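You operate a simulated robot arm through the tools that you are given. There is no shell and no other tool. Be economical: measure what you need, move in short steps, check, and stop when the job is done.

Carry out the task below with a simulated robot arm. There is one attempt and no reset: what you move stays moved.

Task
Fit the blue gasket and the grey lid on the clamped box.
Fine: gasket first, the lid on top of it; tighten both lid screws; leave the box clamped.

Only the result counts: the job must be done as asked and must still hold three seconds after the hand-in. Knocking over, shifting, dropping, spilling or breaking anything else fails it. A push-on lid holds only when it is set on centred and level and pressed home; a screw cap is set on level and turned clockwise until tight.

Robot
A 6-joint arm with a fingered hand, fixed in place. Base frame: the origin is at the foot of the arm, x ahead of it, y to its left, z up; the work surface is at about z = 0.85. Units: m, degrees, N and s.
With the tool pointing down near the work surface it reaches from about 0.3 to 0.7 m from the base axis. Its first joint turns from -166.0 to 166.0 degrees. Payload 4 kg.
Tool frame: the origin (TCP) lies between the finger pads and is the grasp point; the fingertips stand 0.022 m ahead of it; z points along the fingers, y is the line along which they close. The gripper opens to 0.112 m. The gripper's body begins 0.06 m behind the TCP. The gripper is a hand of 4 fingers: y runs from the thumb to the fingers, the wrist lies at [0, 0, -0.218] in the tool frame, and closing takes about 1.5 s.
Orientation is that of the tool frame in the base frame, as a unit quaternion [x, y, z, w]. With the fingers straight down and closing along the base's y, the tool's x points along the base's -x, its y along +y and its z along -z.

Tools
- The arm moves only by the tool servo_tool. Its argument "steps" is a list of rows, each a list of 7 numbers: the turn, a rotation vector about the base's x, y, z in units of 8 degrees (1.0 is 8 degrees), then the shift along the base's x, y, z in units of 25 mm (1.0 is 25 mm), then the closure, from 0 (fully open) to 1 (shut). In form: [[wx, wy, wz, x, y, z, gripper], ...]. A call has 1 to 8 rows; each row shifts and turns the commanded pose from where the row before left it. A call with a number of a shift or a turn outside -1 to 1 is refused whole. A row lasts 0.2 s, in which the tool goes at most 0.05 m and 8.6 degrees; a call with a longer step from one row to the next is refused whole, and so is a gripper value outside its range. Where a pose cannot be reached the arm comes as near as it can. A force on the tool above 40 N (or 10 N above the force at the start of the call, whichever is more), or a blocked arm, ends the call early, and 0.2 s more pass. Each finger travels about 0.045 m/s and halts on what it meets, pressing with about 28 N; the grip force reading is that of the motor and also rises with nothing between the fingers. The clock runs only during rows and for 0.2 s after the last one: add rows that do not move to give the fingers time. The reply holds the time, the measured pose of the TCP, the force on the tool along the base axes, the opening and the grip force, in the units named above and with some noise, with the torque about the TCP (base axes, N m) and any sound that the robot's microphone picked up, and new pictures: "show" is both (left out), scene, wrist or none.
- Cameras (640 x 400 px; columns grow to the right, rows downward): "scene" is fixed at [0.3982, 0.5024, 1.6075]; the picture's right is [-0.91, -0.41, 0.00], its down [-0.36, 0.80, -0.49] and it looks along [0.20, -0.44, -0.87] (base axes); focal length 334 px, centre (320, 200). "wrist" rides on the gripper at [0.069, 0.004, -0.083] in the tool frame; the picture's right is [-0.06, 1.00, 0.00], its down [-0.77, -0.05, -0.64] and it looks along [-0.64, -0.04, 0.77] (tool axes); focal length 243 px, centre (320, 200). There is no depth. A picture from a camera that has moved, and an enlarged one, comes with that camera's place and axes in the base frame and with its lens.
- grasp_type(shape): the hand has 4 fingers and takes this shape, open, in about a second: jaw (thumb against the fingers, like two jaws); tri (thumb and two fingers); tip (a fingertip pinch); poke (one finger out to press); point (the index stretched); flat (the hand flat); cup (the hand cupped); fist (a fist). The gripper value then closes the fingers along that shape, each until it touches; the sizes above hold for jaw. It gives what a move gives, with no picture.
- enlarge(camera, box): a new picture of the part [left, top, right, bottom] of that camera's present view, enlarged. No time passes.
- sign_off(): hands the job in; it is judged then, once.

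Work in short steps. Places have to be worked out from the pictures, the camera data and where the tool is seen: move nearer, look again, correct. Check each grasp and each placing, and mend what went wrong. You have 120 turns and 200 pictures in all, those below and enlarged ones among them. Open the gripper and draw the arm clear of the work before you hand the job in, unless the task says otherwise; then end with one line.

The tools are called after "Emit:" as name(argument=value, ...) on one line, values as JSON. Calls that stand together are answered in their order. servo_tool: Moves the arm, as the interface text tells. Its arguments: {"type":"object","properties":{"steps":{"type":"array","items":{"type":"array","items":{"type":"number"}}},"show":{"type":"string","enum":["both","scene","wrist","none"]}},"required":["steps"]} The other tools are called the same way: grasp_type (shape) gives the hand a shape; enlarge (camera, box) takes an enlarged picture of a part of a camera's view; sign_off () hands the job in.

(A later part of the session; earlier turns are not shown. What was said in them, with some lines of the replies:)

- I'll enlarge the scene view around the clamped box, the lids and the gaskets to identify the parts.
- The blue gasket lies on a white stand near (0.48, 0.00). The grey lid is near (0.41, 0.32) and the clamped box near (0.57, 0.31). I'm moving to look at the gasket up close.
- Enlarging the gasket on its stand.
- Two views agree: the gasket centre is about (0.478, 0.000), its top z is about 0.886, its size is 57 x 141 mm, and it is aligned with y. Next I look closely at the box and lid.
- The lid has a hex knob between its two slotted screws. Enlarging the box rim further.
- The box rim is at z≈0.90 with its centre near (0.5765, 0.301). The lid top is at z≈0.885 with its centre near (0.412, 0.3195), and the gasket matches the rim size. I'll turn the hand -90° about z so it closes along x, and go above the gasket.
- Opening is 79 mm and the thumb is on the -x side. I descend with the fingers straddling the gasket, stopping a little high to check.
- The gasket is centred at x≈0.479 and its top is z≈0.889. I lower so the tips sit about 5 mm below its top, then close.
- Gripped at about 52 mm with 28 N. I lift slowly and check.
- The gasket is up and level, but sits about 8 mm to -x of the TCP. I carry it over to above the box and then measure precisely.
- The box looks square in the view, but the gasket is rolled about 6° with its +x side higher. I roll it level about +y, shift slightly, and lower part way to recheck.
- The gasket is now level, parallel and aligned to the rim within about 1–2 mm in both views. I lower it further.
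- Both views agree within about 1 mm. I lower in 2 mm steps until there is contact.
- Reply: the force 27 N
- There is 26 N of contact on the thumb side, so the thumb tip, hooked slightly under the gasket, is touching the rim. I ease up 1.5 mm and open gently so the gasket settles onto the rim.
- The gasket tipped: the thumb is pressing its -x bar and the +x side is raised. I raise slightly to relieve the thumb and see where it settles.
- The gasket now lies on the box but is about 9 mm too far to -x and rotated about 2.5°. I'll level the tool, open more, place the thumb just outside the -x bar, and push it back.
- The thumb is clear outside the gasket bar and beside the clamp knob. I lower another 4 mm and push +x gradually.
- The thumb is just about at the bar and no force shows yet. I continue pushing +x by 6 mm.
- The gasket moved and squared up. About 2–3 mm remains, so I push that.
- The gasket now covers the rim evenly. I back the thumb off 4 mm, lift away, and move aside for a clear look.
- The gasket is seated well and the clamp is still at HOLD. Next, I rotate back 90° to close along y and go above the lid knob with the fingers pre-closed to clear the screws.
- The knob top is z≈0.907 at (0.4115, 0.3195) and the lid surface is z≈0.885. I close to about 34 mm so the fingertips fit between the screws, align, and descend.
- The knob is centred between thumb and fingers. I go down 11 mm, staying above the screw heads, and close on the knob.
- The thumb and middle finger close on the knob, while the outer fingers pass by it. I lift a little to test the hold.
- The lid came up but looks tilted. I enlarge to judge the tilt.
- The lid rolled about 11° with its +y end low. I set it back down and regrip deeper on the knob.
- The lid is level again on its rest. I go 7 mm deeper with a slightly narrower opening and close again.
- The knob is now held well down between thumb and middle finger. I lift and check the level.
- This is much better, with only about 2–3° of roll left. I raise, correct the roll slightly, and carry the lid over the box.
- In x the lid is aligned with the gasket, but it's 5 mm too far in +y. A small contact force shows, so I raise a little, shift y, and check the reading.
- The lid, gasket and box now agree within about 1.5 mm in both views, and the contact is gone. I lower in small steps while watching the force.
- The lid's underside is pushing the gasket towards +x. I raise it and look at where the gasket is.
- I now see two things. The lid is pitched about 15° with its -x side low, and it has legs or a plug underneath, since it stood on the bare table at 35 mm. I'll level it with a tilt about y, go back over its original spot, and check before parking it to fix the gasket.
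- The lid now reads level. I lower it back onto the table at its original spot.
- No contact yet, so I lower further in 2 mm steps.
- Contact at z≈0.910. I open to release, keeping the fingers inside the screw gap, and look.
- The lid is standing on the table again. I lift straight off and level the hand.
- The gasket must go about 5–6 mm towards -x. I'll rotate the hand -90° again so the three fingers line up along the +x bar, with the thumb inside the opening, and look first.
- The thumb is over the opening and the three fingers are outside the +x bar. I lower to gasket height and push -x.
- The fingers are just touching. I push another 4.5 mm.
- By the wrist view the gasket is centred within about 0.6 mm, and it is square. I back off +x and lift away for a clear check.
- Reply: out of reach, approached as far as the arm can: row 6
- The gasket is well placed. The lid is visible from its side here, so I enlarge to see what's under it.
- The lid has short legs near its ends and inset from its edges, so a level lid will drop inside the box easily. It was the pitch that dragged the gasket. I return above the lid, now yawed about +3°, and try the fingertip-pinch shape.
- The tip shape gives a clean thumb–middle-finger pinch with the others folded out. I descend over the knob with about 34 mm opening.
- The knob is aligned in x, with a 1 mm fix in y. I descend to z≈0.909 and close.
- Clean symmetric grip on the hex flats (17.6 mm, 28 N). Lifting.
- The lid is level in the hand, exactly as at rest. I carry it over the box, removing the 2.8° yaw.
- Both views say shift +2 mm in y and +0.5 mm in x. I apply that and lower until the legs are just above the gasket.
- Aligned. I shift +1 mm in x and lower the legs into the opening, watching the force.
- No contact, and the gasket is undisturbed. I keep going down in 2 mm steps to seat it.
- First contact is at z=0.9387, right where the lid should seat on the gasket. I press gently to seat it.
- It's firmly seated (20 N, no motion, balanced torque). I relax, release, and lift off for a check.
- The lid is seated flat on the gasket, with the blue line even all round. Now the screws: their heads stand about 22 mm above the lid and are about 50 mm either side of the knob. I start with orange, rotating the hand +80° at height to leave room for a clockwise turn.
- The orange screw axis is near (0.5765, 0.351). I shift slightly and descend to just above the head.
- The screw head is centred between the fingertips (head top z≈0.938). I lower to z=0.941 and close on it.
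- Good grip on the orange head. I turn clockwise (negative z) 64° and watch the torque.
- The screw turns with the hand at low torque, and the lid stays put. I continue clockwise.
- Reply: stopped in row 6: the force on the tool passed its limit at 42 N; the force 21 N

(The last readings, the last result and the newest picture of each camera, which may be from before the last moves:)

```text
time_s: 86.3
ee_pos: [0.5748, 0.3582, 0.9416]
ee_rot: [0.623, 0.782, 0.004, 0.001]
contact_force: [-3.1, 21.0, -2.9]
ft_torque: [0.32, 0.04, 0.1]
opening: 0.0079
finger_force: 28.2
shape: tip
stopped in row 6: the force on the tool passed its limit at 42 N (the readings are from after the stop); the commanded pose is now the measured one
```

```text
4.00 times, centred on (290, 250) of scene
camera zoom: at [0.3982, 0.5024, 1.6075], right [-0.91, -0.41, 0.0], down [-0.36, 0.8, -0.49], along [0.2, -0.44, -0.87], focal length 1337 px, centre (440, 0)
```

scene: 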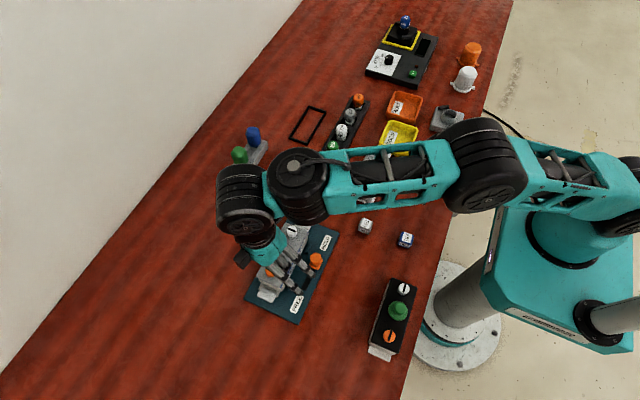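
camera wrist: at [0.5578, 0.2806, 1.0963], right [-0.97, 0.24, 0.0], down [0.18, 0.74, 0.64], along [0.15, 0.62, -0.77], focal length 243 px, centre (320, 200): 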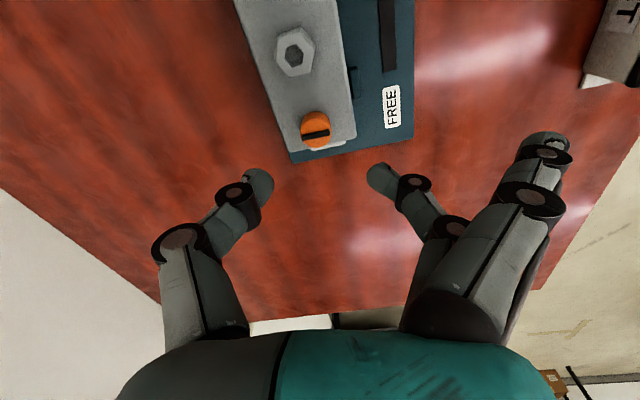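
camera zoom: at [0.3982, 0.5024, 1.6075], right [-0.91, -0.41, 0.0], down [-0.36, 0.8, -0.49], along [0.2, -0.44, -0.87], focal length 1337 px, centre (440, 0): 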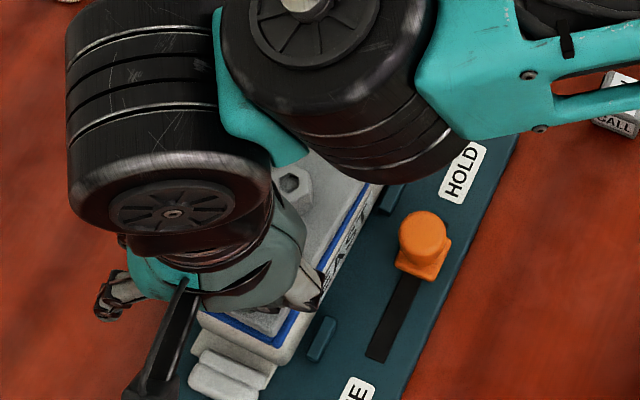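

The fingers slipped off the head and pushed the lid slightly toward -y. I open and lift away to inspect.

Emit:
servo_tool(steps=[[0, 0, 0, 0, 0, 0, 0.8], [0, 0, 0, 0, 0, 0, 0.65], [0, 0, 0, 0, 0, 0, 0.5], [0, 0, 0, 0, 0, 0.5, 0.5], [0, 0, 0, 0, 0, 1, 0.5], [0, 0, 0, 0, 0, 1, 0.5], [0, 0, 0, 0, 0, 1, 0.5]], show="none")

Emit:
enlarge(camera="wrist", box=[180, 0, 460, 240])

Emit:
enlarge(camera="scene", box=[240, 200, 340, 300])

```text
time_s: 87.9
ee_pos: [0.5771, 0.3537, 1.0308]
ee_rot: [0.625, 0.781, 0.003, 0.0]
contact_force: [-0.6, 0.1, -0.2]
ft_torque: [0.0, 0.0, 0.01]
opening: 0.0552
finger_force: 0.0
shape: tip
```

```text
1.67 times, centred on (320, 120) of wrist
camera zoom: at [0.5664, 0.4203, 1.1146], right [0.99, 0.15, 0.01], down [0.12, -0.76, 0.64], along [0.1, -0.63, -0.77], focal length 404 px, centre (320, 333)
```

zoom: 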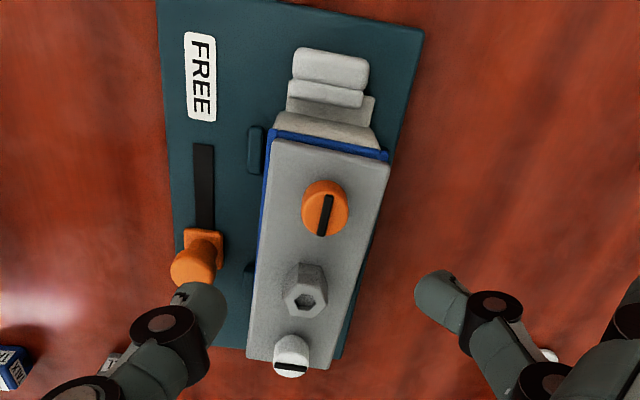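

```text
4.00 times, centred on (290, 250) of scene
camera zoom: at [0.3982, 0.5024, 1.6075], right [-0.91, -0.41, 0.0], down [-0.36, 0.8, -0.49], along [0.2, -0.44, -0.87], focal length 1337 px, centre (440, 0)
```

zoom: 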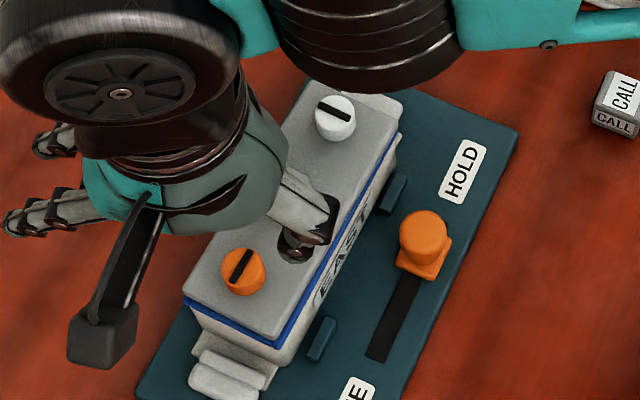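

The orange slot now lies along the lid's long axis, as on the finished box, so the screw hit its stop after a quarter turn. That stop yawed the lid about 4–5° clockwise and moved it about 4 mm. I'll re-grip the knob to square the lid up.

Emit:
servo_tool(steps=[[0, 0, 1, 0, -0.3, 0, 0.5], [0, 0, 1, 0, -0.3, 0, 0.5], [0, 0, 1, 0, -0.3, 0, 0.5], [0, 0, 1, 0, -0.3, 0, 0.5], [0, 0, 1, 0, -0.3, 0, 0.6], [0, 0, 1, 0, -0.3, 0, 0.7], [0, 0, 1, 0, -0.3, 0, 0.7], [0, 0, 1, 0, -0.17, 0, 0.7]], show="none")

Emit:
servo_tool(steps=[[0, 0, 1, 0, 0, -0.6, 0.7], [0, 0, 0, 0, 0, -0.8, 0.7], [0, 0, 0, 0, 0, -0.8, 0.7], [0, 0, 0, 0, 0, -0.5, 0.7], [0, 0, 0, 0, 0, 0, 0.7]], show="none")

Emit:
enlarge(camera="wrist", box=[160, 60, 480, 260])

Emit:
enlarge(camera="scene", box=[240, 200, 340, 300])

```text
time_s: 89.7
ee_pos: [0.5805, 0.2992, 1.0286]
ee_rot: [0.115, 0.993, 0.003, -0.001]
contact_force: [-0.7, -0.6, 0.0]
ft_torque: [-0.02, 0.04, -0.03]
opening: 0.0337
finger_force: 0.0
shape: tip
```

```text
time_s: 90.9
ee_pos: [0.5759, 0.2971, 0.9625]
ee_rot: [0.047, 0.999, 0.003, -0.001]
contact_force: [-0.2, 1.6, 0.0]
ft_torque: [0.02, -0.02, 0.05]
opening: 0.0342
finger_force: 0.0
shape: tip
```

```text
2.00 times, centred on (320, 160) of wrist
camera zoom: at [0.5083, 0.3073, 1.0466], right [0.16, 0.99, 0.01], down [0.76, -0.12, 0.64], along [0.63, -0.1, -0.77], focal length 485 px, centre (320, 280)
```

zoom: 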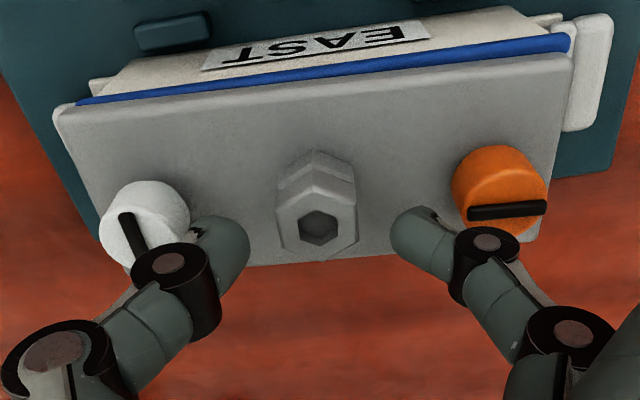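

```text
4.00 times, centred on (290, 250) of scene
camera zoom: at [0.3982, 0.5024, 1.6075], right [-0.91, -0.41, 0.0], down [-0.36, 0.8, -0.49], along [0.2, -0.44, -0.87], focal length 1337 px, centre (440, 0)
```

zoom: 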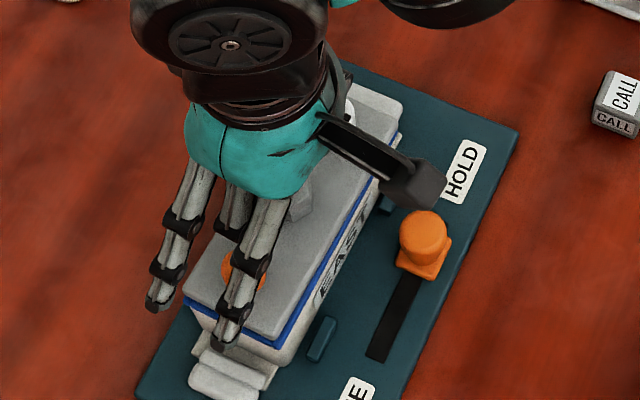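

The knob is aligned with the hand. I grip it, lift 1 mm to shift +4 mm in y, then set it down and rotate about +4° while resting, so the gasket follows.

Emit:
servo_tool(steps=[[0, 0, 0, 0, 0, -0.5, 0.72], [0, 0, 0, 0, 0, -0.46, 0.74], [0, 0, 0, 0, 0, 0, 0.8], [0, 0, 0, 0, 0, 0, 0.85], [0, 0, 0, 0, 0, 0, 0.9], [0, 0, 0, 0, 0, 0, 0.9], [0, 0, 0, 0, 0, 0, 0.9]], show="none")

Emit:
servo_tool(steps=[[0, 0, 0, 0, 0, 0.08, 0.9], [0, 0, 0, -0.02, 0.08, 0, 0.9], [0, 0, 0, -0.02, 0.08, 0, 0.9], [0, 0, 0, 0, 0, -0.08, 0.9], [0, 0, 0, 0, 0, 0, 0.9]], show="none")

Emit:
enlarge(camera="wrist", box=[160, 60, 480, 260])

```text
time_s: 92.5
ee_pos: [0.5769, 0.298, 0.9378]
ee_rot: [0.047, 0.999, 0.004, -0.001]
contact_force: [-4.1, 1.0, 17.6]
ft_torque: [-0.12, 0.08, 0.05]
opening: 0.0216
finger_force: 28.1
shape: tip
```

```text
time_s: 93.7
ee_pos: [0.5768, 0.3012, 0.9384]
ee_rot: [0.047, 0.999, 0.004, -0.002]
contact_force: [-0.6, -1.5, 2.1]
ft_torque: [-0.02, -0.01, -0.01]
opening: 0.0204
finger_force: 28.3
shape: tip
```

```text
2.00 times, centred on (320, 160) of wrist
camera zoom: at [0.5072, 0.3109, 1.0223], right [0.16, 0.99, 0.01], down [0.76, -0.12, 0.64], along [0.63, -0.1, -0.77], focal length 485 px, centre (320, 280)
```

zoom: 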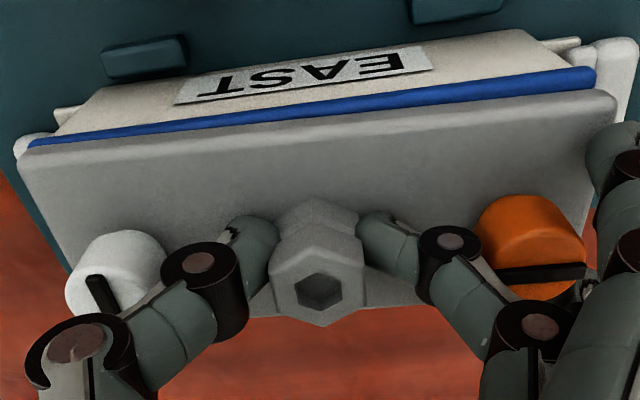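

The y position is right (centre ≈ 0.301), with yaw still -3.5°. I rotate +3.6° with the lid resting.

Emit:
servo_tool(steps=[[0, 0, 0.15, 0, 0, 0, 0.9], [0, 0, 0.15, 0, 0, 0, 0.9], [0, 0, 0.15, 0, 0, 0, 0.9], [0, 0, 0, 0, 0, 0, 0.9]], show="none")

Emit:
enlarge(camera="wrist", box=[160, 60, 480, 260])

Emit:
enlarge(camera="scene", box=[240, 200, 340, 300])

```text
time_s: 94.7
ee_pos: [0.575, 0.3017, 0.9366]
ee_rot: [0.016, 1.0, 0.003, -0.002]
contact_force: [-1.2, -3.1, 5.3]
ft_torque: [-0.13, 0.01, -0.16]
opening: 0.0203
finger_force: 27.7
shape: tip
```

```text
2.00 times, centred on (320, 160) of wrist
camera zoom: at [0.5066, 0.3073, 1.0223], right [0.1, 1.0, 0.01], down [0.77, -0.08, 0.64], along [0.64, -0.06, -0.77], focal length 485 px, centre (320, 280)
```

zoom: 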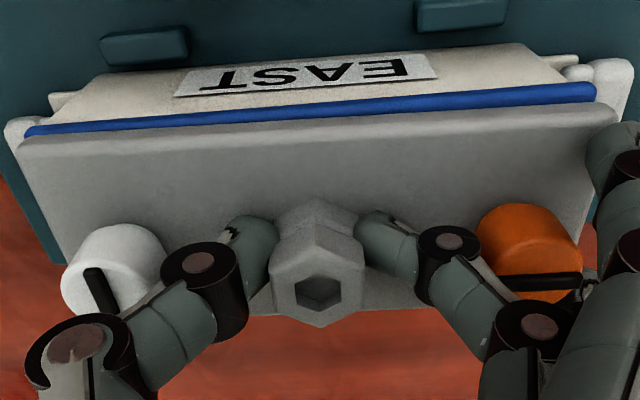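

```text
4.00 times, centred on (290, 250) of scene
camera zoom: at [0.3982, 0.5024, 1.6075], right [-0.91, -0.41, 0.0], down [-0.36, 0.8, -0.49], along [0.2, -0.44, -0.87], focal length 1337 px, centre (440, 0)
```

zoom: 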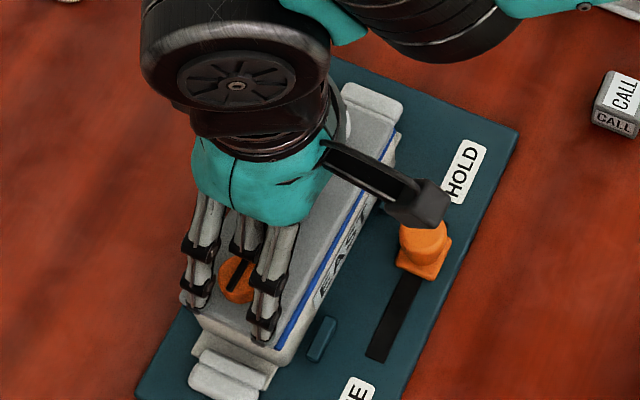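

About -2° of yaw is left on the lid, so I rotate slightly more.

Emit:
servo_tool(steps=[[0, 0, 0.15, 0, 0, 0, 0.9], [0, 0, 0.15, -0.03, 0, 0, 0.9], [0, 0, 0, 0, 0, 0, 0.9]], show="none")

Emit:
enlarge(camera="wrist", box=[160, 60, 480, 260])

```text
time_s: 95.5
ee_pos: [0.5749, 0.3019, 0.9367]
ee_rot: [-0.006, 1.0, 0.003, -0.001]
contact_force: [-0.4, -3.0, 5.6]
ft_torque: [-0.12, 0.01, -0.11]
opening: 0.0204
finger_force: 28.2
shape: tip
```

```text
2.00 times, centred on (320, 160) of wrist
camera zoom: at [0.506, 0.3044, 1.0222], right [0.05, 1.0, 0.01], down [0.77, -0.04, 0.64], along [0.64, -0.03, -0.77], focal length 485 px, centre (320, 280)
```

zoom: 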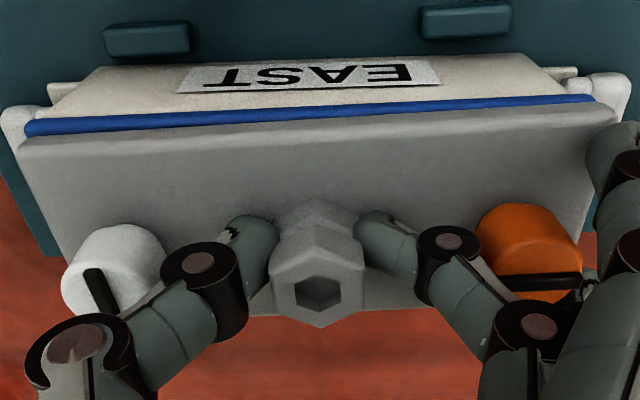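

The lid, gasket and box are all square again (centre ≈ 0.576, 0.300). I release the knob, lift, and go to the white screw, starting at yaw -35° so the spread fingers stay clear of the orange screw.

Emit:
servo_tool(steps=[[0, 0, 0, 0, 0, 0.04, 0.86], [0, 0, 0, 0, 0, 0, 0.8], [0, 0, 0, 0, 0, 0, 0.74], [0, 0, 0, 0, 0, 0, 0.7], [0, 0, 0, 0, 0, 0.4, 0.7], [0, 0, 0, 0, 0, 1, 0.7], [0, 0, 0, 0, 0, 1, 0.65]], show="none")

Emit:
servo_tool(steps=[[0, 0, -0.9, 0, -0.4, 0, 0.6], [0, 0, -0.9, 0, -0.4, 0, 0.6], [0, 0, -0.9, 0, -0.4, 0, 0.6], [0, 0, -0.9, 0, -0.4, 0, 0.6], [0, 0, -0.7, 0, -0.4, 0, 0.6], [0, 0, 0, 0, 0, -0.8, 0.6], [0, 0, 0, 0, 0, 0, 0.6]], show="none")

Emit:
enlarge(camera="wrist", box=[160, 40, 480, 260])

Emit:
enlarge(camera="scene", box=[240, 200, 340, 300])

```text
time_s: 97.1
ee_pos: [0.5723, 0.3025, 0.9984]
ee_rot: [-0.005, 1.0, 0.003, -0.001]
contact_force: [0.2, -1.1, -0.1]
ft_torque: [0.0, 0.0, 0.01]
opening: 0.0388
finger_force: 0.0
shape: tip
```

```text
time_s: 98.7
ee_pos: [0.5762, 0.2509, 0.9801]
ee_rot: [0.291, 0.957, 0.003, -0.001]
contact_force: [0.3, -0.1, 0.3]
ft_torque: [0.0, 0.03, -0.02]
opening: 0.0439
finger_force: 0.0
shape: tip
```

```text
1.82 times, centred on (320, 150) of wrist
camera zoom: at [0.5209, 0.2927, 1.0645], right [0.61, 0.79, 0.01], down [0.61, -0.47, 0.64], along [0.51, -0.39, -0.77], focal length 441 px, centre (320, 291)
```

zoom: 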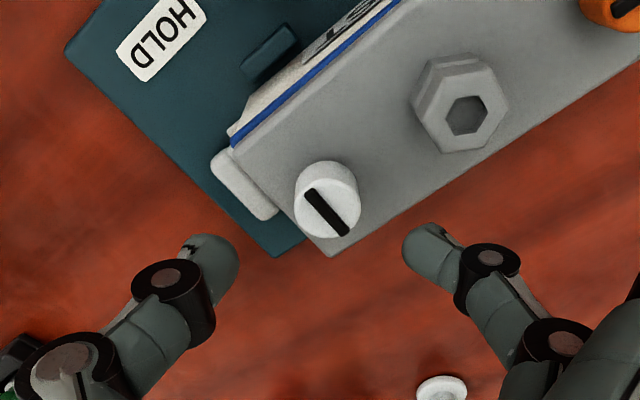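

```text
4.00 times, centred on (290, 250) of scene
camera zoom: at [0.3982, 0.5024, 1.6075], right [-0.91, -0.41, 0.0], down [-0.36, 0.8, -0.49], along [0.2, -0.44, -0.87], focal length 1337 px, centre (440, 0)
```

zoom: 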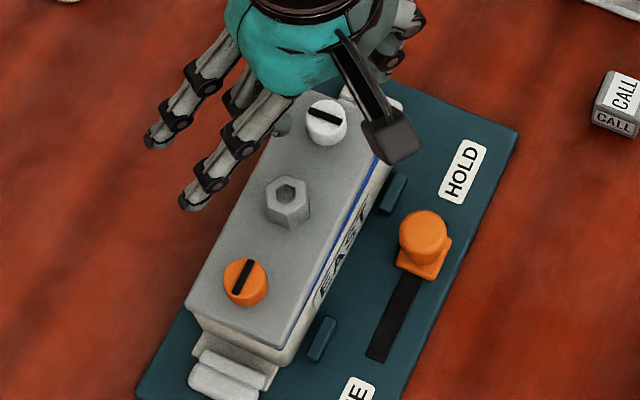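

The lid is nicely square. The orange slot runs along the lid and the white slot still runs across it. I shift +2.5 mm in x, descend on the white head, and close.

Emit:
servo_tool(steps=[[0, 0, 0, 0.1, 0, -0.6, 0.62], [0, 0, 0, 0, 0, -0.6, 0.64], [0, 0, 0, 0, 0, -0.34, 0.66], [0, 0, 0, 0, 0, 0, 0.66]], show="none")

Emit:
enlarge(camera="wrist", box=[160, 40, 480, 260])

```text
time_s: 99.7
ee_pos: [0.5767, 0.2514, 0.9404]
ee_rot: [0.291, 0.957, 0.004, 0.0]
contact_force: [-0.4, -0.9, 0.2]
ft_torque: [0.0, -0.02, -0.02]
opening: 0.0386
finger_force: 0.0
shape: tip
```

```text
1.82 times, centred on (320, 150) of wrist
camera zoom: at [0.5219, 0.2918, 1.0244], right [0.61, 0.79, 0.01], down [0.61, -0.47, 0.64], along [0.51, -0.39, -0.77], focal length 441 px, centre (320, 291)
```

zoom: 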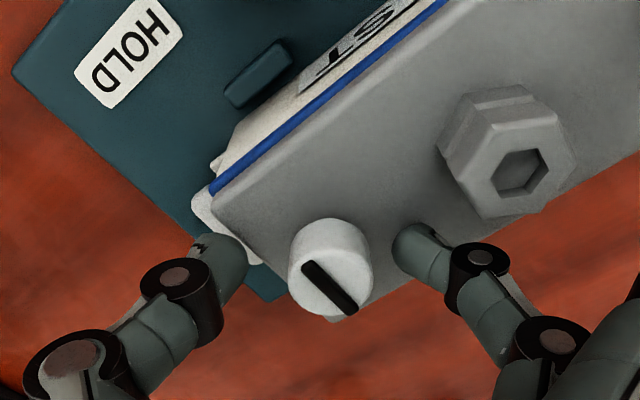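

The screw is 2.5 mm toward the finger side. I shift to centre on it, then close.

Emit:
servo_tool(steps=[[0, 0, 0, 0.06, 0.08, 0, 0.66], [0, 0, 0, 0, 0, 0, 0.72], [0, 0, 0, 0, 0, 0, 0.8], [0, 0, 0, 0, 0, 0, 0.86], [0, 0, 0, 0, 0, 0, 0.9], [0, 0, 0, 0, 0, 0, 0.9], [0, 0, 0, 0, 0, 0, 0.9]], show="none")

Emit:
enlarge(camera="wrist", box=[160, 40, 480, 260])

```text
time_s: 101.3
ee_pos: [0.5792, 0.2533, 0.9391]
ee_rot: [0.291, 0.957, 0.003, -0.001]
contact_force: [-0.7, 0.4, -0.2]
ft_torque: [-0.02, 0.01, 0.0]
opening: 0.0156
finger_force: 28.2
shape: tip
```

```text
1.82 times, centred on (320, 150) of wrist
camera zoom: at [0.5239, 0.2938, 1.0241], right [0.61, 0.79, 0.01], down [0.61, -0.47, 0.64], along [0.51, -0.39, -0.77], focal length 441 px, centre (320, 291)
```

zoom: 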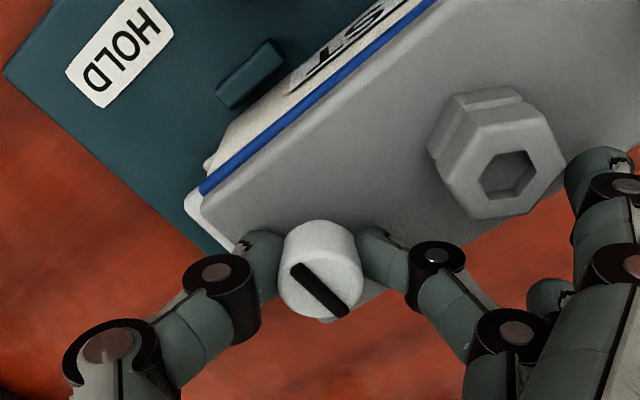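

Gripped well with no side load. I turn clockwise 48°.

Emit:
servo_tool(steps=[[0, 0, -1, 0, 0, 0, 0.9], [0, 0, -1, 0, 0, 0, 0.9], [0, 0, -1, 0, 0, 0, 0.9], [0, 0, -1, 0, 0, 0, 0.9], [0, 0, -1, 0, 0, 0, 0.9], [0, 0, -1, 0, 0, 0, 0.9], [0, 0, 0, 0, 0, 0, 0.9]], show="none")

Emit:
enlarge(camera="wrist", box=[160, 40, 480, 260])

```text
time_s: 102.9
ee_pos: [0.5785, 0.2536, 0.9398]
ee_rot: [0.655, 0.755, 0.003, 0.001]
contact_force: [-0.9, -4.8, 1.1]
ft_torque: [-0.06, 0.01, 0.01]
opening: 0.0157
finger_force: 28.1
shape: tip
```

```text
1.82 times, centred on (320, 150) of wrist
camera zoom: at [0.5716, 0.3223, 1.0245], right [1.0, 0.08, 0.01], down [0.06, -0.77, 0.64], along [0.05, -0.64, -0.77], focal length 441 px, centre (320, 291)
```

zoom: 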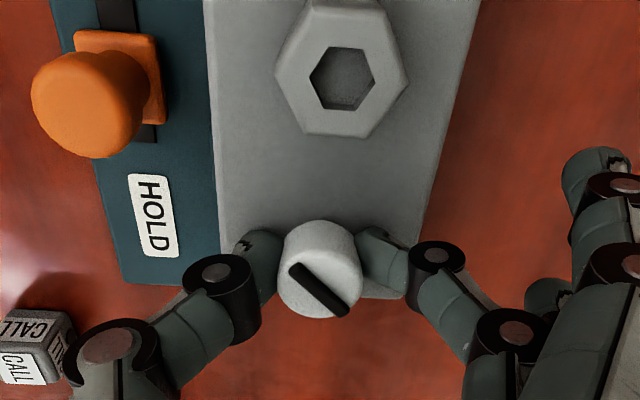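

Still free-turning. I continue 32° more.

Emit:
servo_tool(steps=[[0, 0, -1, 0, 0, 0, 0.9], [0, 0, -1, 0, 0, 0, 0.9], [0, 0, -1, 0, 0, 0, 0.9], [0, 0, -1, 0, 0, 0, 0.9], [0, 0, 0, 0, 0, 0, 0.9]], show="none")

Emit:
enlarge(camera="wrist", box=[160, 40, 480, 260])

```text
time_s: 104.1
ee_pos: [0.5793, 0.2546, 0.9408]
ee_rot: [0.838, 0.545, 0.003, 0.002]
contact_force: [0.0, -0.5, -0.6]
ft_torque: [0.0, -0.03, -0.01]
opening: 0.0156
finger_force: 28.1
shape: tip
```

```text
1.82 times, centred on (320, 150) of wrist
camera zoom: at [0.6103, 0.3145, 1.0249], right [0.89, -0.46, 0.01], down [-0.36, -0.68, 0.64], along [-0.29, -0.57, -0.77], focal length 441 px, centre (320, 291)
```

zoom: 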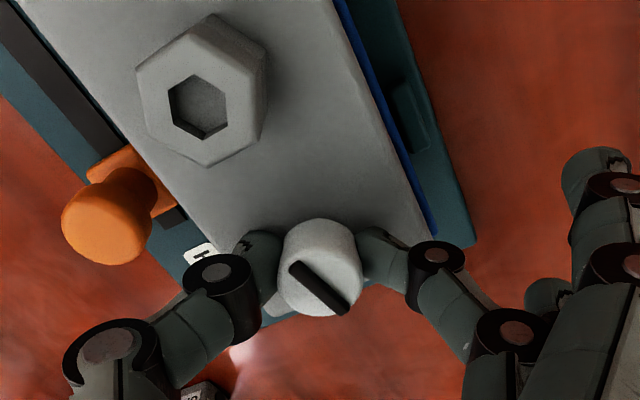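

It has turned 80° and the slot is about 17° short of the lid axis. I turn 16° more.

Emit:
servo_tool(steps=[[0, 0, -0.7, 0, 0, 0, 0.9], [0, 0, -0.7, 0, 0, 0, 0.9], [0, 0, -0.6, 0, 0, 0, 0.9], [0, 0, 0, 0, 0, 0, 0.9]], show="none")

Emit:
enlarge(camera="wrist", box=[160, 40, 480, 260])

Emit:
enlarge(camera="scene", box=[240, 200, 340, 300])

```text
time_s: 105.1
ee_pos: [0.5797, 0.2536, 0.9404]
ee_rot: [0.906, 0.424, 0.002, 0.002]
contact_force: [-1.1, -6.8, 1.0]
ft_torque: [-0.09, 0.02, 0.11]
opening: 0.0156
finger_force: 28.3
shape: tip
```

```text
1.82 times, centred on (320, 150) of wrist
camera zoom: at [0.6269, 0.3041, 1.0246], right [0.72, -0.69, 0.01], down [-0.53, -0.55, 0.64], along [-0.44, -0.47, -0.77], focal length 441 px, centre (320, 291)
```

zoom: 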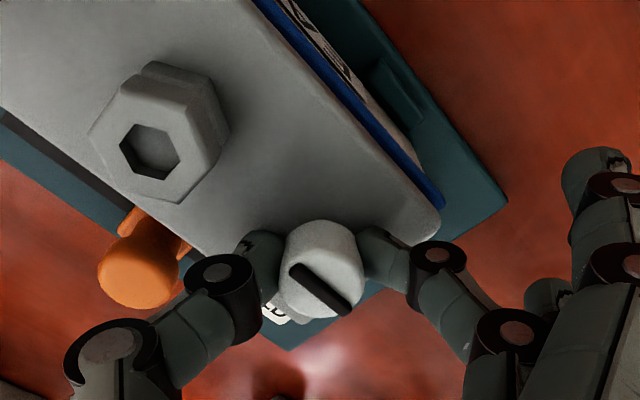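

```text
4.00 times, centred on (290, 250) of scene
camera zoom: at [0.3982, 0.5024, 1.6075], right [-0.91, -0.41, 0.0], down [-0.36, 0.8, -0.49], along [0.2, -0.44, -0.87], focal length 1337 px, centre (440, 0)
```

zoom: 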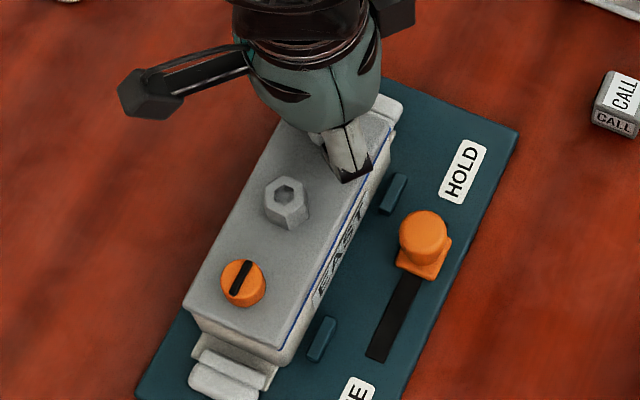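

Torque is starting to build (0.11). I turn a bit more to see whether this is the stop.

Emit:
servo_tool(steps=[[0, 0, -0.5, 0, 0, 0, 0.9], [0, 0, -0.5, 0, 0, 0, 0.9], [0, 0, 0, 0, 0, 0, 0.9]], show="none")

Emit:
enlarge(camera="wrist", box=[160, 40, 480, 260])

Emit:
enlarge(camera="scene", box=[240, 200, 340, 300])

```text
time_s: 105.9
ee_pos: [0.5796, 0.2546, 0.9402]
ee_rot: [0.933, 0.36, 0.004, 0.001]
contact_force: [-2.5, -4.5, 0.4]
ft_torque: [-0.08, 0.03, 0.38]
opening: 0.0157
finger_force: 28.3
shape: tip
```

```text
1.82 times, centred on (320, 150) of wrist
camera zoom: at [0.6329, 0.2969, 1.0248], right [0.62, -0.78, 0.01], down [-0.6, -0.48, 0.64], along [-0.5, -0.4, -0.77], focal length 441 px, centre (320, 291)
```

zoom: 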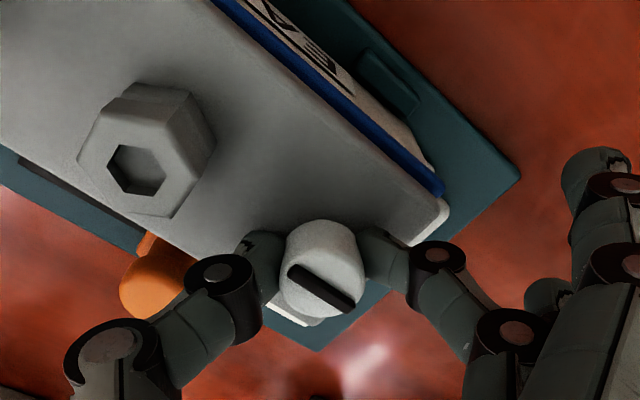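

```text
4.00 times, centred on (290, 250) of scene
camera zoom: at [0.3982, 0.5024, 1.6075], right [-0.91, -0.41, 0.0], down [-0.36, 0.8, -0.49], along [0.2, -0.44, -0.87], focal length 1337 px, centre (440, 0)
```

zoom: 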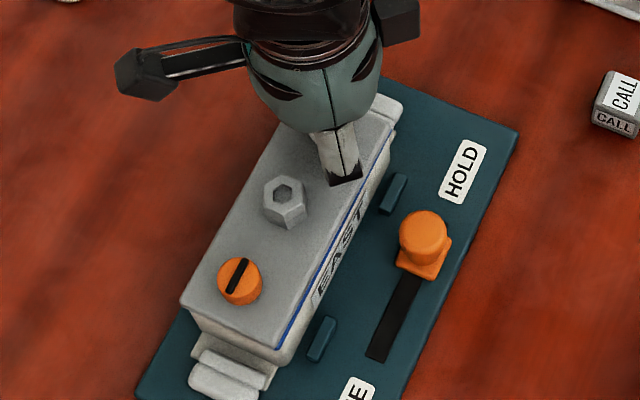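

Torque is now 0.38 N·m. The screw is at its stop, and the lid is starting to yaw instead. I release and lift to re-check the alignment.

Emit:
servo_tool(steps=[[0, 0, 0.1, 0, 0, 0, 0.88], [0, 0, 0, 0, 0, 0, 0.8], [0, 0, 0, 0, 0, 0, 0.72], [0, 0, 0, 0, 0, 0, 0.64], [0, 0, 0, 0, 0, 0.5, 0.6], [0, 0, 0, 0, 0, 1, 0.6], [0, 0, 0, 0, 0, 1, 0.6], [0, 0, 0.5, 0, 0, 0.5, 0.6]], show="none")

Emit:
servo_tool(steps=[[0, 0, 1, 0, 0.2, 0, 0.6], [0, 0, 1, 0, 0.3, 0, 0.6], [0, 0, 1, 0, 0.3, 0, 0.6], [0, 0, 1, 0, 0.3, 0, 0.6], [0, 0, 1, 0, 0.3, 0, 0.6], [0, 0, 1, 0, 0.3, 0, 0.6], [0, 0, 1, 0, 0.2, 0, 0.6], [0, 0, 1, 0, 0, 0, 0.6]], show="none")

Emit:
servo_tool(steps=[[0, 0, 1, -0.2, 0, 0, 0.6], [0, 0, 1, -0.2, 0, 0, 0.6], [0, 0, 1, -0.2, 0, 0, 0.6], [0, 0, 1, -0.2, 0, 0, 0.6], [0, 0, 1, -0.2, 0, 0, 0.6], [0, 0, 1, 0, 0, 0, 0.6], [0, 0, 1, 0, 0, 0, 0.65], [0, 0, 0, 0, 0, 0, 0.7]], show="both")

Emit:
enlarge(camera="wrist", box=[180, 40, 460, 240])

Emit:
enlarge(camera="scene", box=[240, 200, 340, 300])

```text
time_s: 107.7
ee_pos: [0.5779, 0.2527, 1.0151]
ee_rot: [0.917, 0.399, 0.003, 0.001]
contact_force: [0.0, -1.0, -0.1]
ft_torque: [-0.02, 0.0, -0.01]
opening: 0.0442
finger_force: 0.1
shape: tip
```

```text
time_s: 109.5
ee_pos: [0.5787, 0.3011, 1.0146]
ee_rot: [0.566, 0.825, 0.003, 0.0]
contact_force: [-0.5, -1.2, 1.2]
ft_torque: [0.0, -0.02, 0.0]
opening: 0.0442
finger_force: 0.0
shape: tip
```

```text
time_s: 111.3
ee_pos: [0.5534, 0.3018, 1.0139]
ee_rot: [0.112, 0.994, 0.003, -0.002]
contact_force: [0.0, -0.4, 0.3]
ft_torque: [0.0, 0.02, 0.0]
opening: 0.0344
finger_force: 0.0
shape: tip
camera wrist: at [0.4868, 0.319, 1.0989], right [0.28, 0.96, 0.01], down [0.74, -0.22, 0.64], along [0.61, -0.18, -0.77], focal length 243 px, centre (320, 200)
```

scene: 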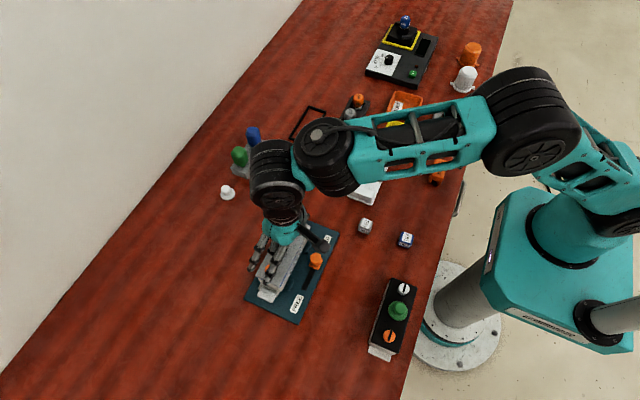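
wrist: 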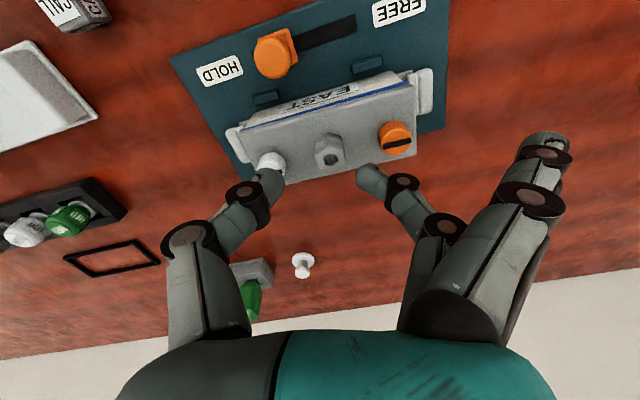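

```text
2.00 times, centred on (320, 140) of wrist
camera zoom: at [0.4868, 0.319, 1.0989], right [0.28, 0.96, 0.01], down [0.74, -0.22, 0.64], along [0.61, -0.18, -0.77], focal length 485 px, centre (320, 320)
```

zoom: 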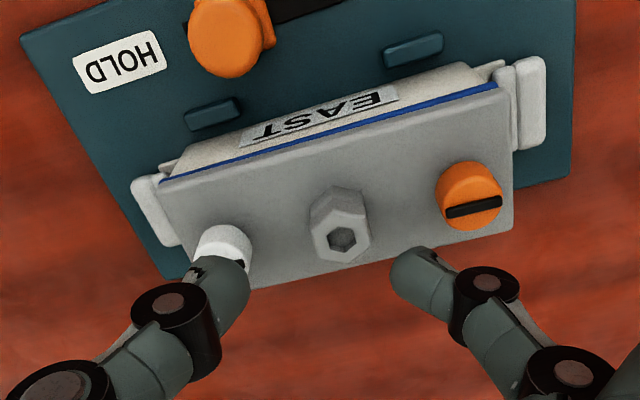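

```text
4.00 times, centred on (290, 250) of scene
camera zoom: at [0.3982, 0.5024, 1.6075], right [-0.91, -0.41, 0.0], down [-0.36, 0.8, -0.49], along [0.2, -0.44, -0.87], focal length 1337 px, centre (440, 0)
```

zoom: 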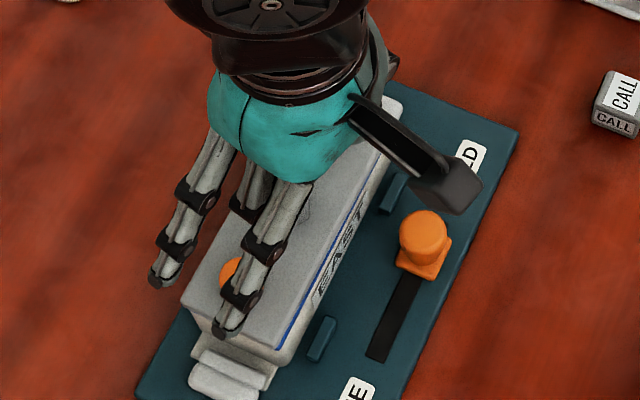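

The lid is at about -1.3° yaw, nearly square. I'll grip the knob once more to square it finely, after a look from directly above.

Emit:
servo_tool(steps=[[0, 0, 0.7, 0.4, -0.03, 0, 0.7], [0, 0, 0.75, 0.48, -0.03, -0.5, 0.7], [0, 0, 0, 0, 0, -0.8, 0.7], [0, 0, 0, 0, 0, -0.7, 0.7], [0, 0, 0, 0, 0, 0, 0.7]], show="none")

Emit:
enlarge(camera="wrist", box=[160, 60, 480, 260])

```text
time_s: 112.5
ee_pos: [0.5756, 0.3019, 0.9651]
ee_rot: [0.012, 1.0, 0.003, -0.002]
contact_force: [-0.7, -0.6, -0.7]
ft_torque: [-0.02, 0.01, 0.0]
opening: 0.0337
finger_force: 0.1
shape: tip
```

```text
2.00 times, centred on (320, 160) of wrist
camera zoom: at [0.5064, 0.3052, 1.0493], right [0.09, 1.0, 0.01], down [0.77, -0.07, 0.64], along [0.64, -0.05, -0.77], focal length 485 px, centre (320, 280)
```

zoom: 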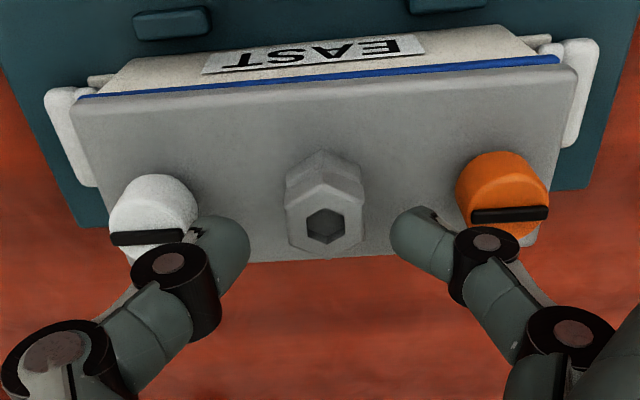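

Both slots now lie along the lid axis. The lid and gasket are only about 1.3° and 1–2 mm off. I grip the knob, turn +1.3°, shift y by -1.5 mm, and press home.

Emit:
servo_tool(steps=[[0, 0, 0, 0, 0.05, -0.5, 0.72], [0, 0, 0, 0, 0, -0.46, 0.74], [0, 0, 0, 0, 0, 0, 0.8], [0, 0, 0, 0, 0, 0, 0.85], [0, 0, 0, 0, 0, 0, 0.9], [0, 0, 0, 0, 0, 0, 0.9], [0, 0, 0, 0, 0, 0, 0.9]], show="none")

Emit:
servo_tool(steps=[[0, 0, 0.1, 0, -0.03, 0, 0.9], [0, 0, 0.1, 0, -0.03, 0, 0.9], [0, 0, 0, 0, 0, 0, 0.9]], show="none")

Emit:
enlarge(camera="wrist", box=[160, 60, 480, 260])

```text
time_s: 114.1
ee_pos: [0.5761, 0.3014, 0.9416]
ee_rot: [0.012, 1.0, 0.003, -0.002]
contact_force: [0.2, -0.2, -0.3]
ft_torque: [-0.03, 0.04, 0.01]
opening: 0.0172
finger_force: 27.7
shape: tip
```

```text
time_s: 114.9
ee_pos: [0.5757, 0.2994, 0.941]
ee_rot: [-0.002, 1.0, 0.002, -0.002]
contact_force: [-0.1, 0.1, -0.5]
ft_torque: [0.0, -0.01, -0.02]
opening: 0.0171
finger_force: 28.0
shape: tip
```

```text
2.00 times, centred on (320, 160) of wrist
camera zoom: at [0.5069, 0.3029, 1.0253], right [0.06, 1.0, 0.01], down [0.77, -0.05, 0.64], along [0.64, -0.03, -0.77], focal length 485 px, centre (320, 280)
```

zoom: 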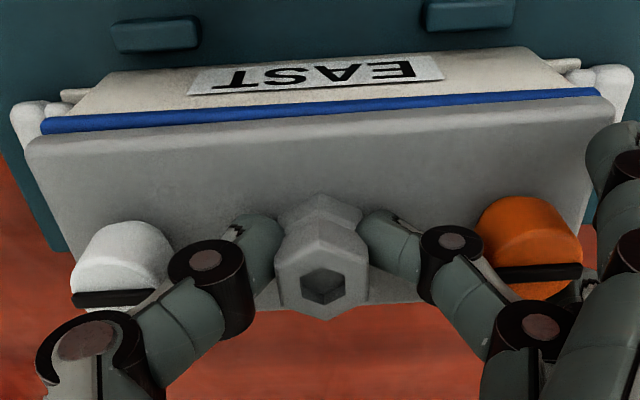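

Everything is within about 1 mm and 1°. I press down to seat it home.

Emit:
servo_tool(steps=[[0, 0, -0.07, 0, 0.02, -0.06, 0.9], [0, 0, 0, 0, 0, -0.06, 0.9], [0, 0, 0, 0, 0, -0.06, 0.9], [0, 0, 0, 0, 0, 0, 0.9]], show="none")

```text
time_s: 115.9
ee_pos: [0.576, 0.3015, 0.9384]
ee_rot: [0.004, 1.0, 0.004, 0.0]
contact_force: [0.7, -4.5, 20.6]
ft_torque: [-0.13, -0.06, 0.01]
opening: 0.018
finger_force: 27.6
shape: tip
```

Seated with 20 N. I release the knob and retreat upward for a final check.

Emit:
servo_tool(steps=[[0, 0, 0, 0, 0, 0.1, 0.86], [0, 0, 0, 0, 0, 0, 0.8], [0, 0, 0, 0, 0, 0, 0.74], [0, 0, 0, 0, 0, 0, 0.7], [0, 0, 0, 0, 0, 0.4, 0.7], [0, 0, 0, 0, 0, 1, 0.6], [0, 0, 0, 0, 0, 1, 0.5], [0, 0, 0, -0.5, 0, 1, 0.4]], show="none")

Emit:
servo_tool(steps=[[0, 0, 0, -1, -0.6, 1, 0.2], [0, 0, 0, -1, -0.6, 1, 0], [0, 0, 0, -1, -1, 1, 0], [0, 0, 0, -1, -1, 1, 0], [0, 0, 0, -1, -1, 0.5, 0], [0, 0, 0, -1, -1, 0, 0], [0, 0, 0, 0, -1, 0, 0], [0, 0, 0, 0, 0, 0, 0]], show="both")

Emit:
enlarge(camera="scene", box=[240, 200, 340, 300])

```text
time_s: 117.7
ee_pos: [0.5622, 0.3031, 1.0248]
ee_rot: [0.003, 1.0, 0.002, -0.002]
contact_force: [0.3, -0.5, -0.4]
ft_torque: [0.02, -0.03, -0.01]
opening: 0.0665
finger_force: 0.0
shape: tip
```

```text
time_s: 119.5
ee_pos: [0.4168, 0.1432, 1.1379]
ee_rot: [0.003, 1.0, 0.003, -0.002]
contact_force: [0.2, -0.1, 0.2]
ft_torque: [0.0, -0.03, 0.01]
opening: 0.1118
finger_force: 0.1
shape: tip
camera wrist: at [0.347, 0.1469, 1.2223], right [0.07, 1.0, 0.01], down [0.77, -0.06, 0.64], along [0.64, -0.04, -0.77], focal length 243 px, centre (320, 200)
```

scene: 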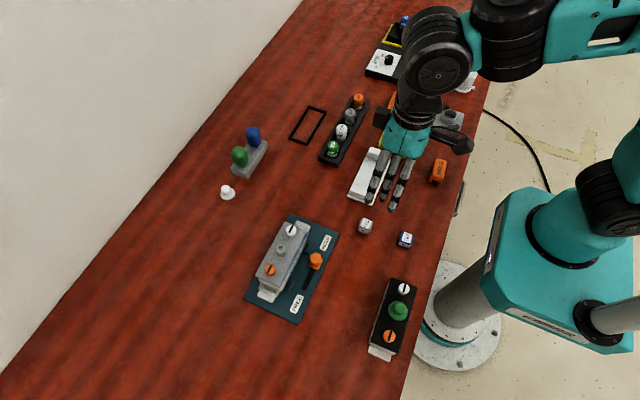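
wrist: 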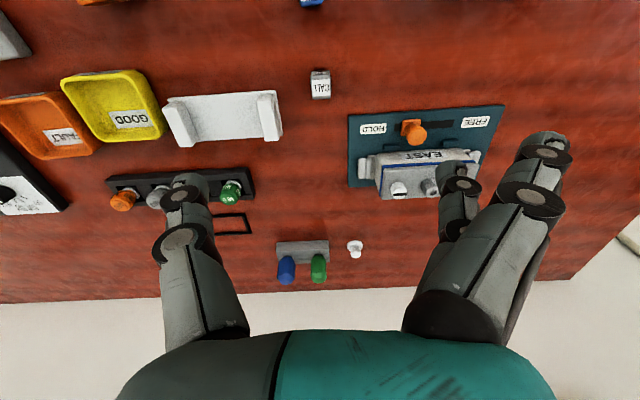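

```text
4.00 times, centred on (290, 250) of scene
camera zoom: at [0.3982, 0.5024, 1.6075], right [-0.91, -0.41, 0.0], down [-0.36, 0.8, -0.49], along [0.2, -0.44, -0.87], focal length 1337 px, centre (440, 0)
```

zoom: 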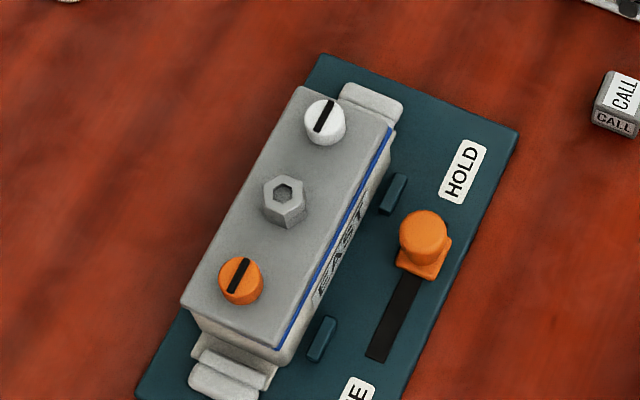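

Both slots are aligned with the lid axis and the clamp is at HOLD. I enlarge the near end to check the lid's centring in y.

Emit:
enlarge(camera="scene", box=[275, 265, 325, 300])

Emit:
enlarge(camera="scene", box=[255, 260, 305, 310])

Emit:
enlarge(camera="wrist", box=[330, 90, 530, 220])

```text
11.43 times, centred on (300, 282) of scene
camera zoom: at [0.3982, 0.5024, 1.6075], right [-0.91, -0.41, 0.0], down [-0.36, 0.8, -0.49], along [0.2, -0.44, -0.87], focal length 3821 px, centre (549, -743)
```

zoom: 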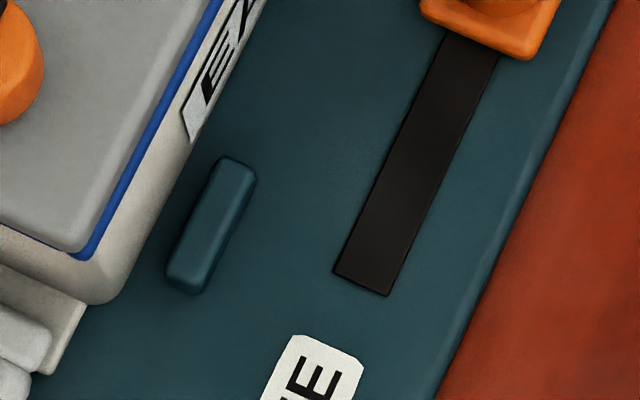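

```text
8.00 times, centred on (280, 285) of scene
camera zoom: at [0.3982, 0.5024, 1.6075], right [-0.91, -0.41, 0.0], down [-0.36, 0.8, -0.49], along [0.2, -0.44, -0.87], focal length 2674 px, centre (640, -480)
```

zoom: 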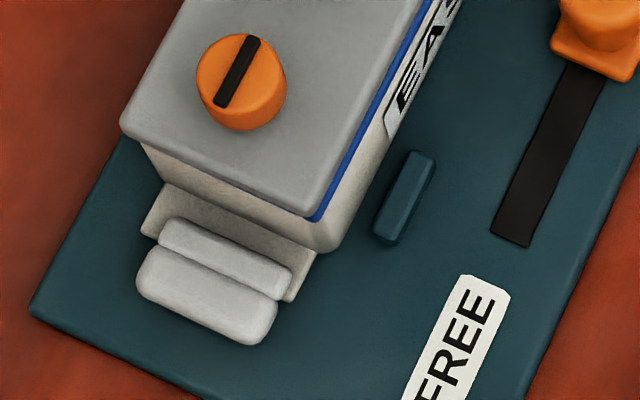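

```text
3.08 times, centred on (430, 155) of wrist
camera zoom: at [0.347, 0.1469, 1.2223], right [0.07, 1.0, 0.01], down [0.77, -0.06, 0.64], along [0.64, -0.04, -0.77], focal length 746 px, centre (-18, 338)
```

zoom: 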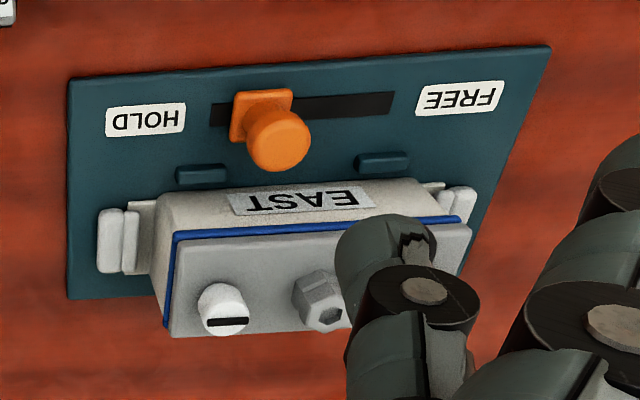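

The gasket shows slightly more on the -x and -y sides. I take one more close look from above to judge the centring, keeping clear of the lid.

Emit:
servo_tool(steps=[[0, 0, 0, 0.8, 1, -0.8, 0], [0, 0, 0, 0.8, 1, -0.8, 0], [0, 0, 0, 0.8, 1, -0.8, 0], [0, 0, 0, 0.8, 1, -0.8, 0], [0, 0, 0, 0.8, 1, -0.8, 0], [0, 0, 0, 0.4, 1, 0, 0], [0, 0, 0, 0, 0.4, 0, 0], [0, 0, 0, 0, 0, 0, 0]], show="none")

Emit:
enlarge(camera="wrist", box=[200, 60, 440, 220])

```text
time_s: 121.3
ee_pos: [0.5256, 0.3081, 1.0388]
ee_rot: [0.003, 1.0, 0.002, -0.001]
contact_force: [-0.6, 0.2, 0.2]
ft_torque: [0.04, 0.0, -0.05]
opening: 0.112
finger_force: 0.1
shape: tip
```

```text
2.50 times, centred on (320, 140) of wrist
camera zoom: at [0.4557, 0.3103, 1.1234], right [0.07, 1.0, 0.01], down [0.77, -0.06, 0.64], along [0.64, -0.04, -0.77], focal length 606 px, centre (320, 350)
```

zoom: 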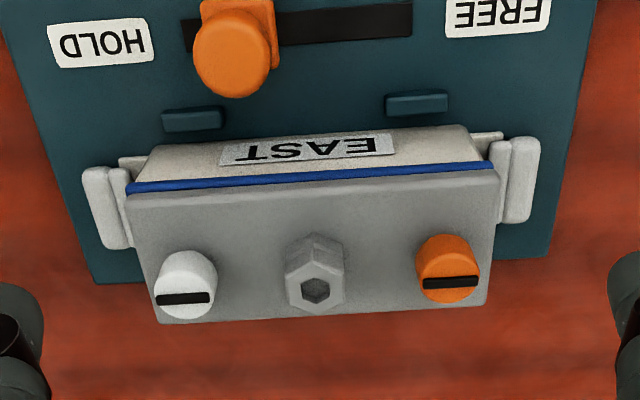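

The lid is centred within about 2 mm and 1.5°, flat on the gasket, with both slots aligned and the box still clamped. I retreat clear and hand in.

Emit:
servo_tool(steps=[[0, 0, 0, -0.5, -0.5, 1, 0], [0, 0, 0, -0.8, -0.8, 1, 0], [0, 0, 0, -0.8, -0.8, 1, 0], [0, 0, 0, -0.8, -0.8, 1, 0], [0, 0, 0, -0.8, -0.8, 1, 0], [0, 0, 0, -0.8, -0.8, 0.5, 0], [0, 0, 0, 0, 0, 0, 0]], show="scene")

```text
time_s: 122.9
ee_pos: [0.4103, 0.1945, 1.1745]
ee_rot: [0.002, 1.0, 0.003, -0.002]
contact_force: [-0.3, 0.4, 0.7]
ft_torque: [-0.02, 0.02, -0.04]
opening: 0.112
finger_force: 0.1
shape: tip
```

scene: 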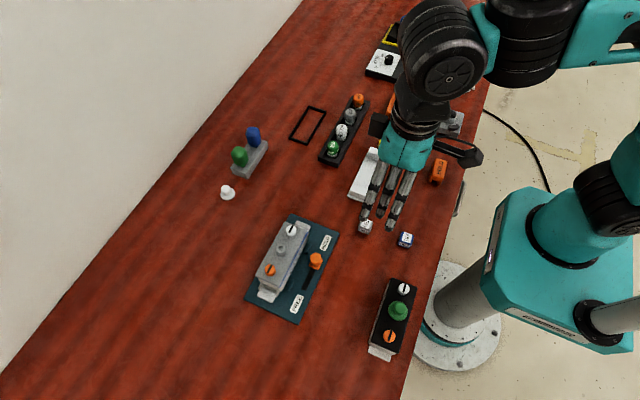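

The arm is clear, the gripper is open, and nothing else appears disturbed. Handing in.

Emit:
sign_off()

```text
The job is handed in.
```

The blue gasket and grey lid are on the clamped box, the lid within about 2 mm and 1.5° of square; both screws were turned clockwise a quarter turn to what felt like their stops, and the clamp is still at HOLD.
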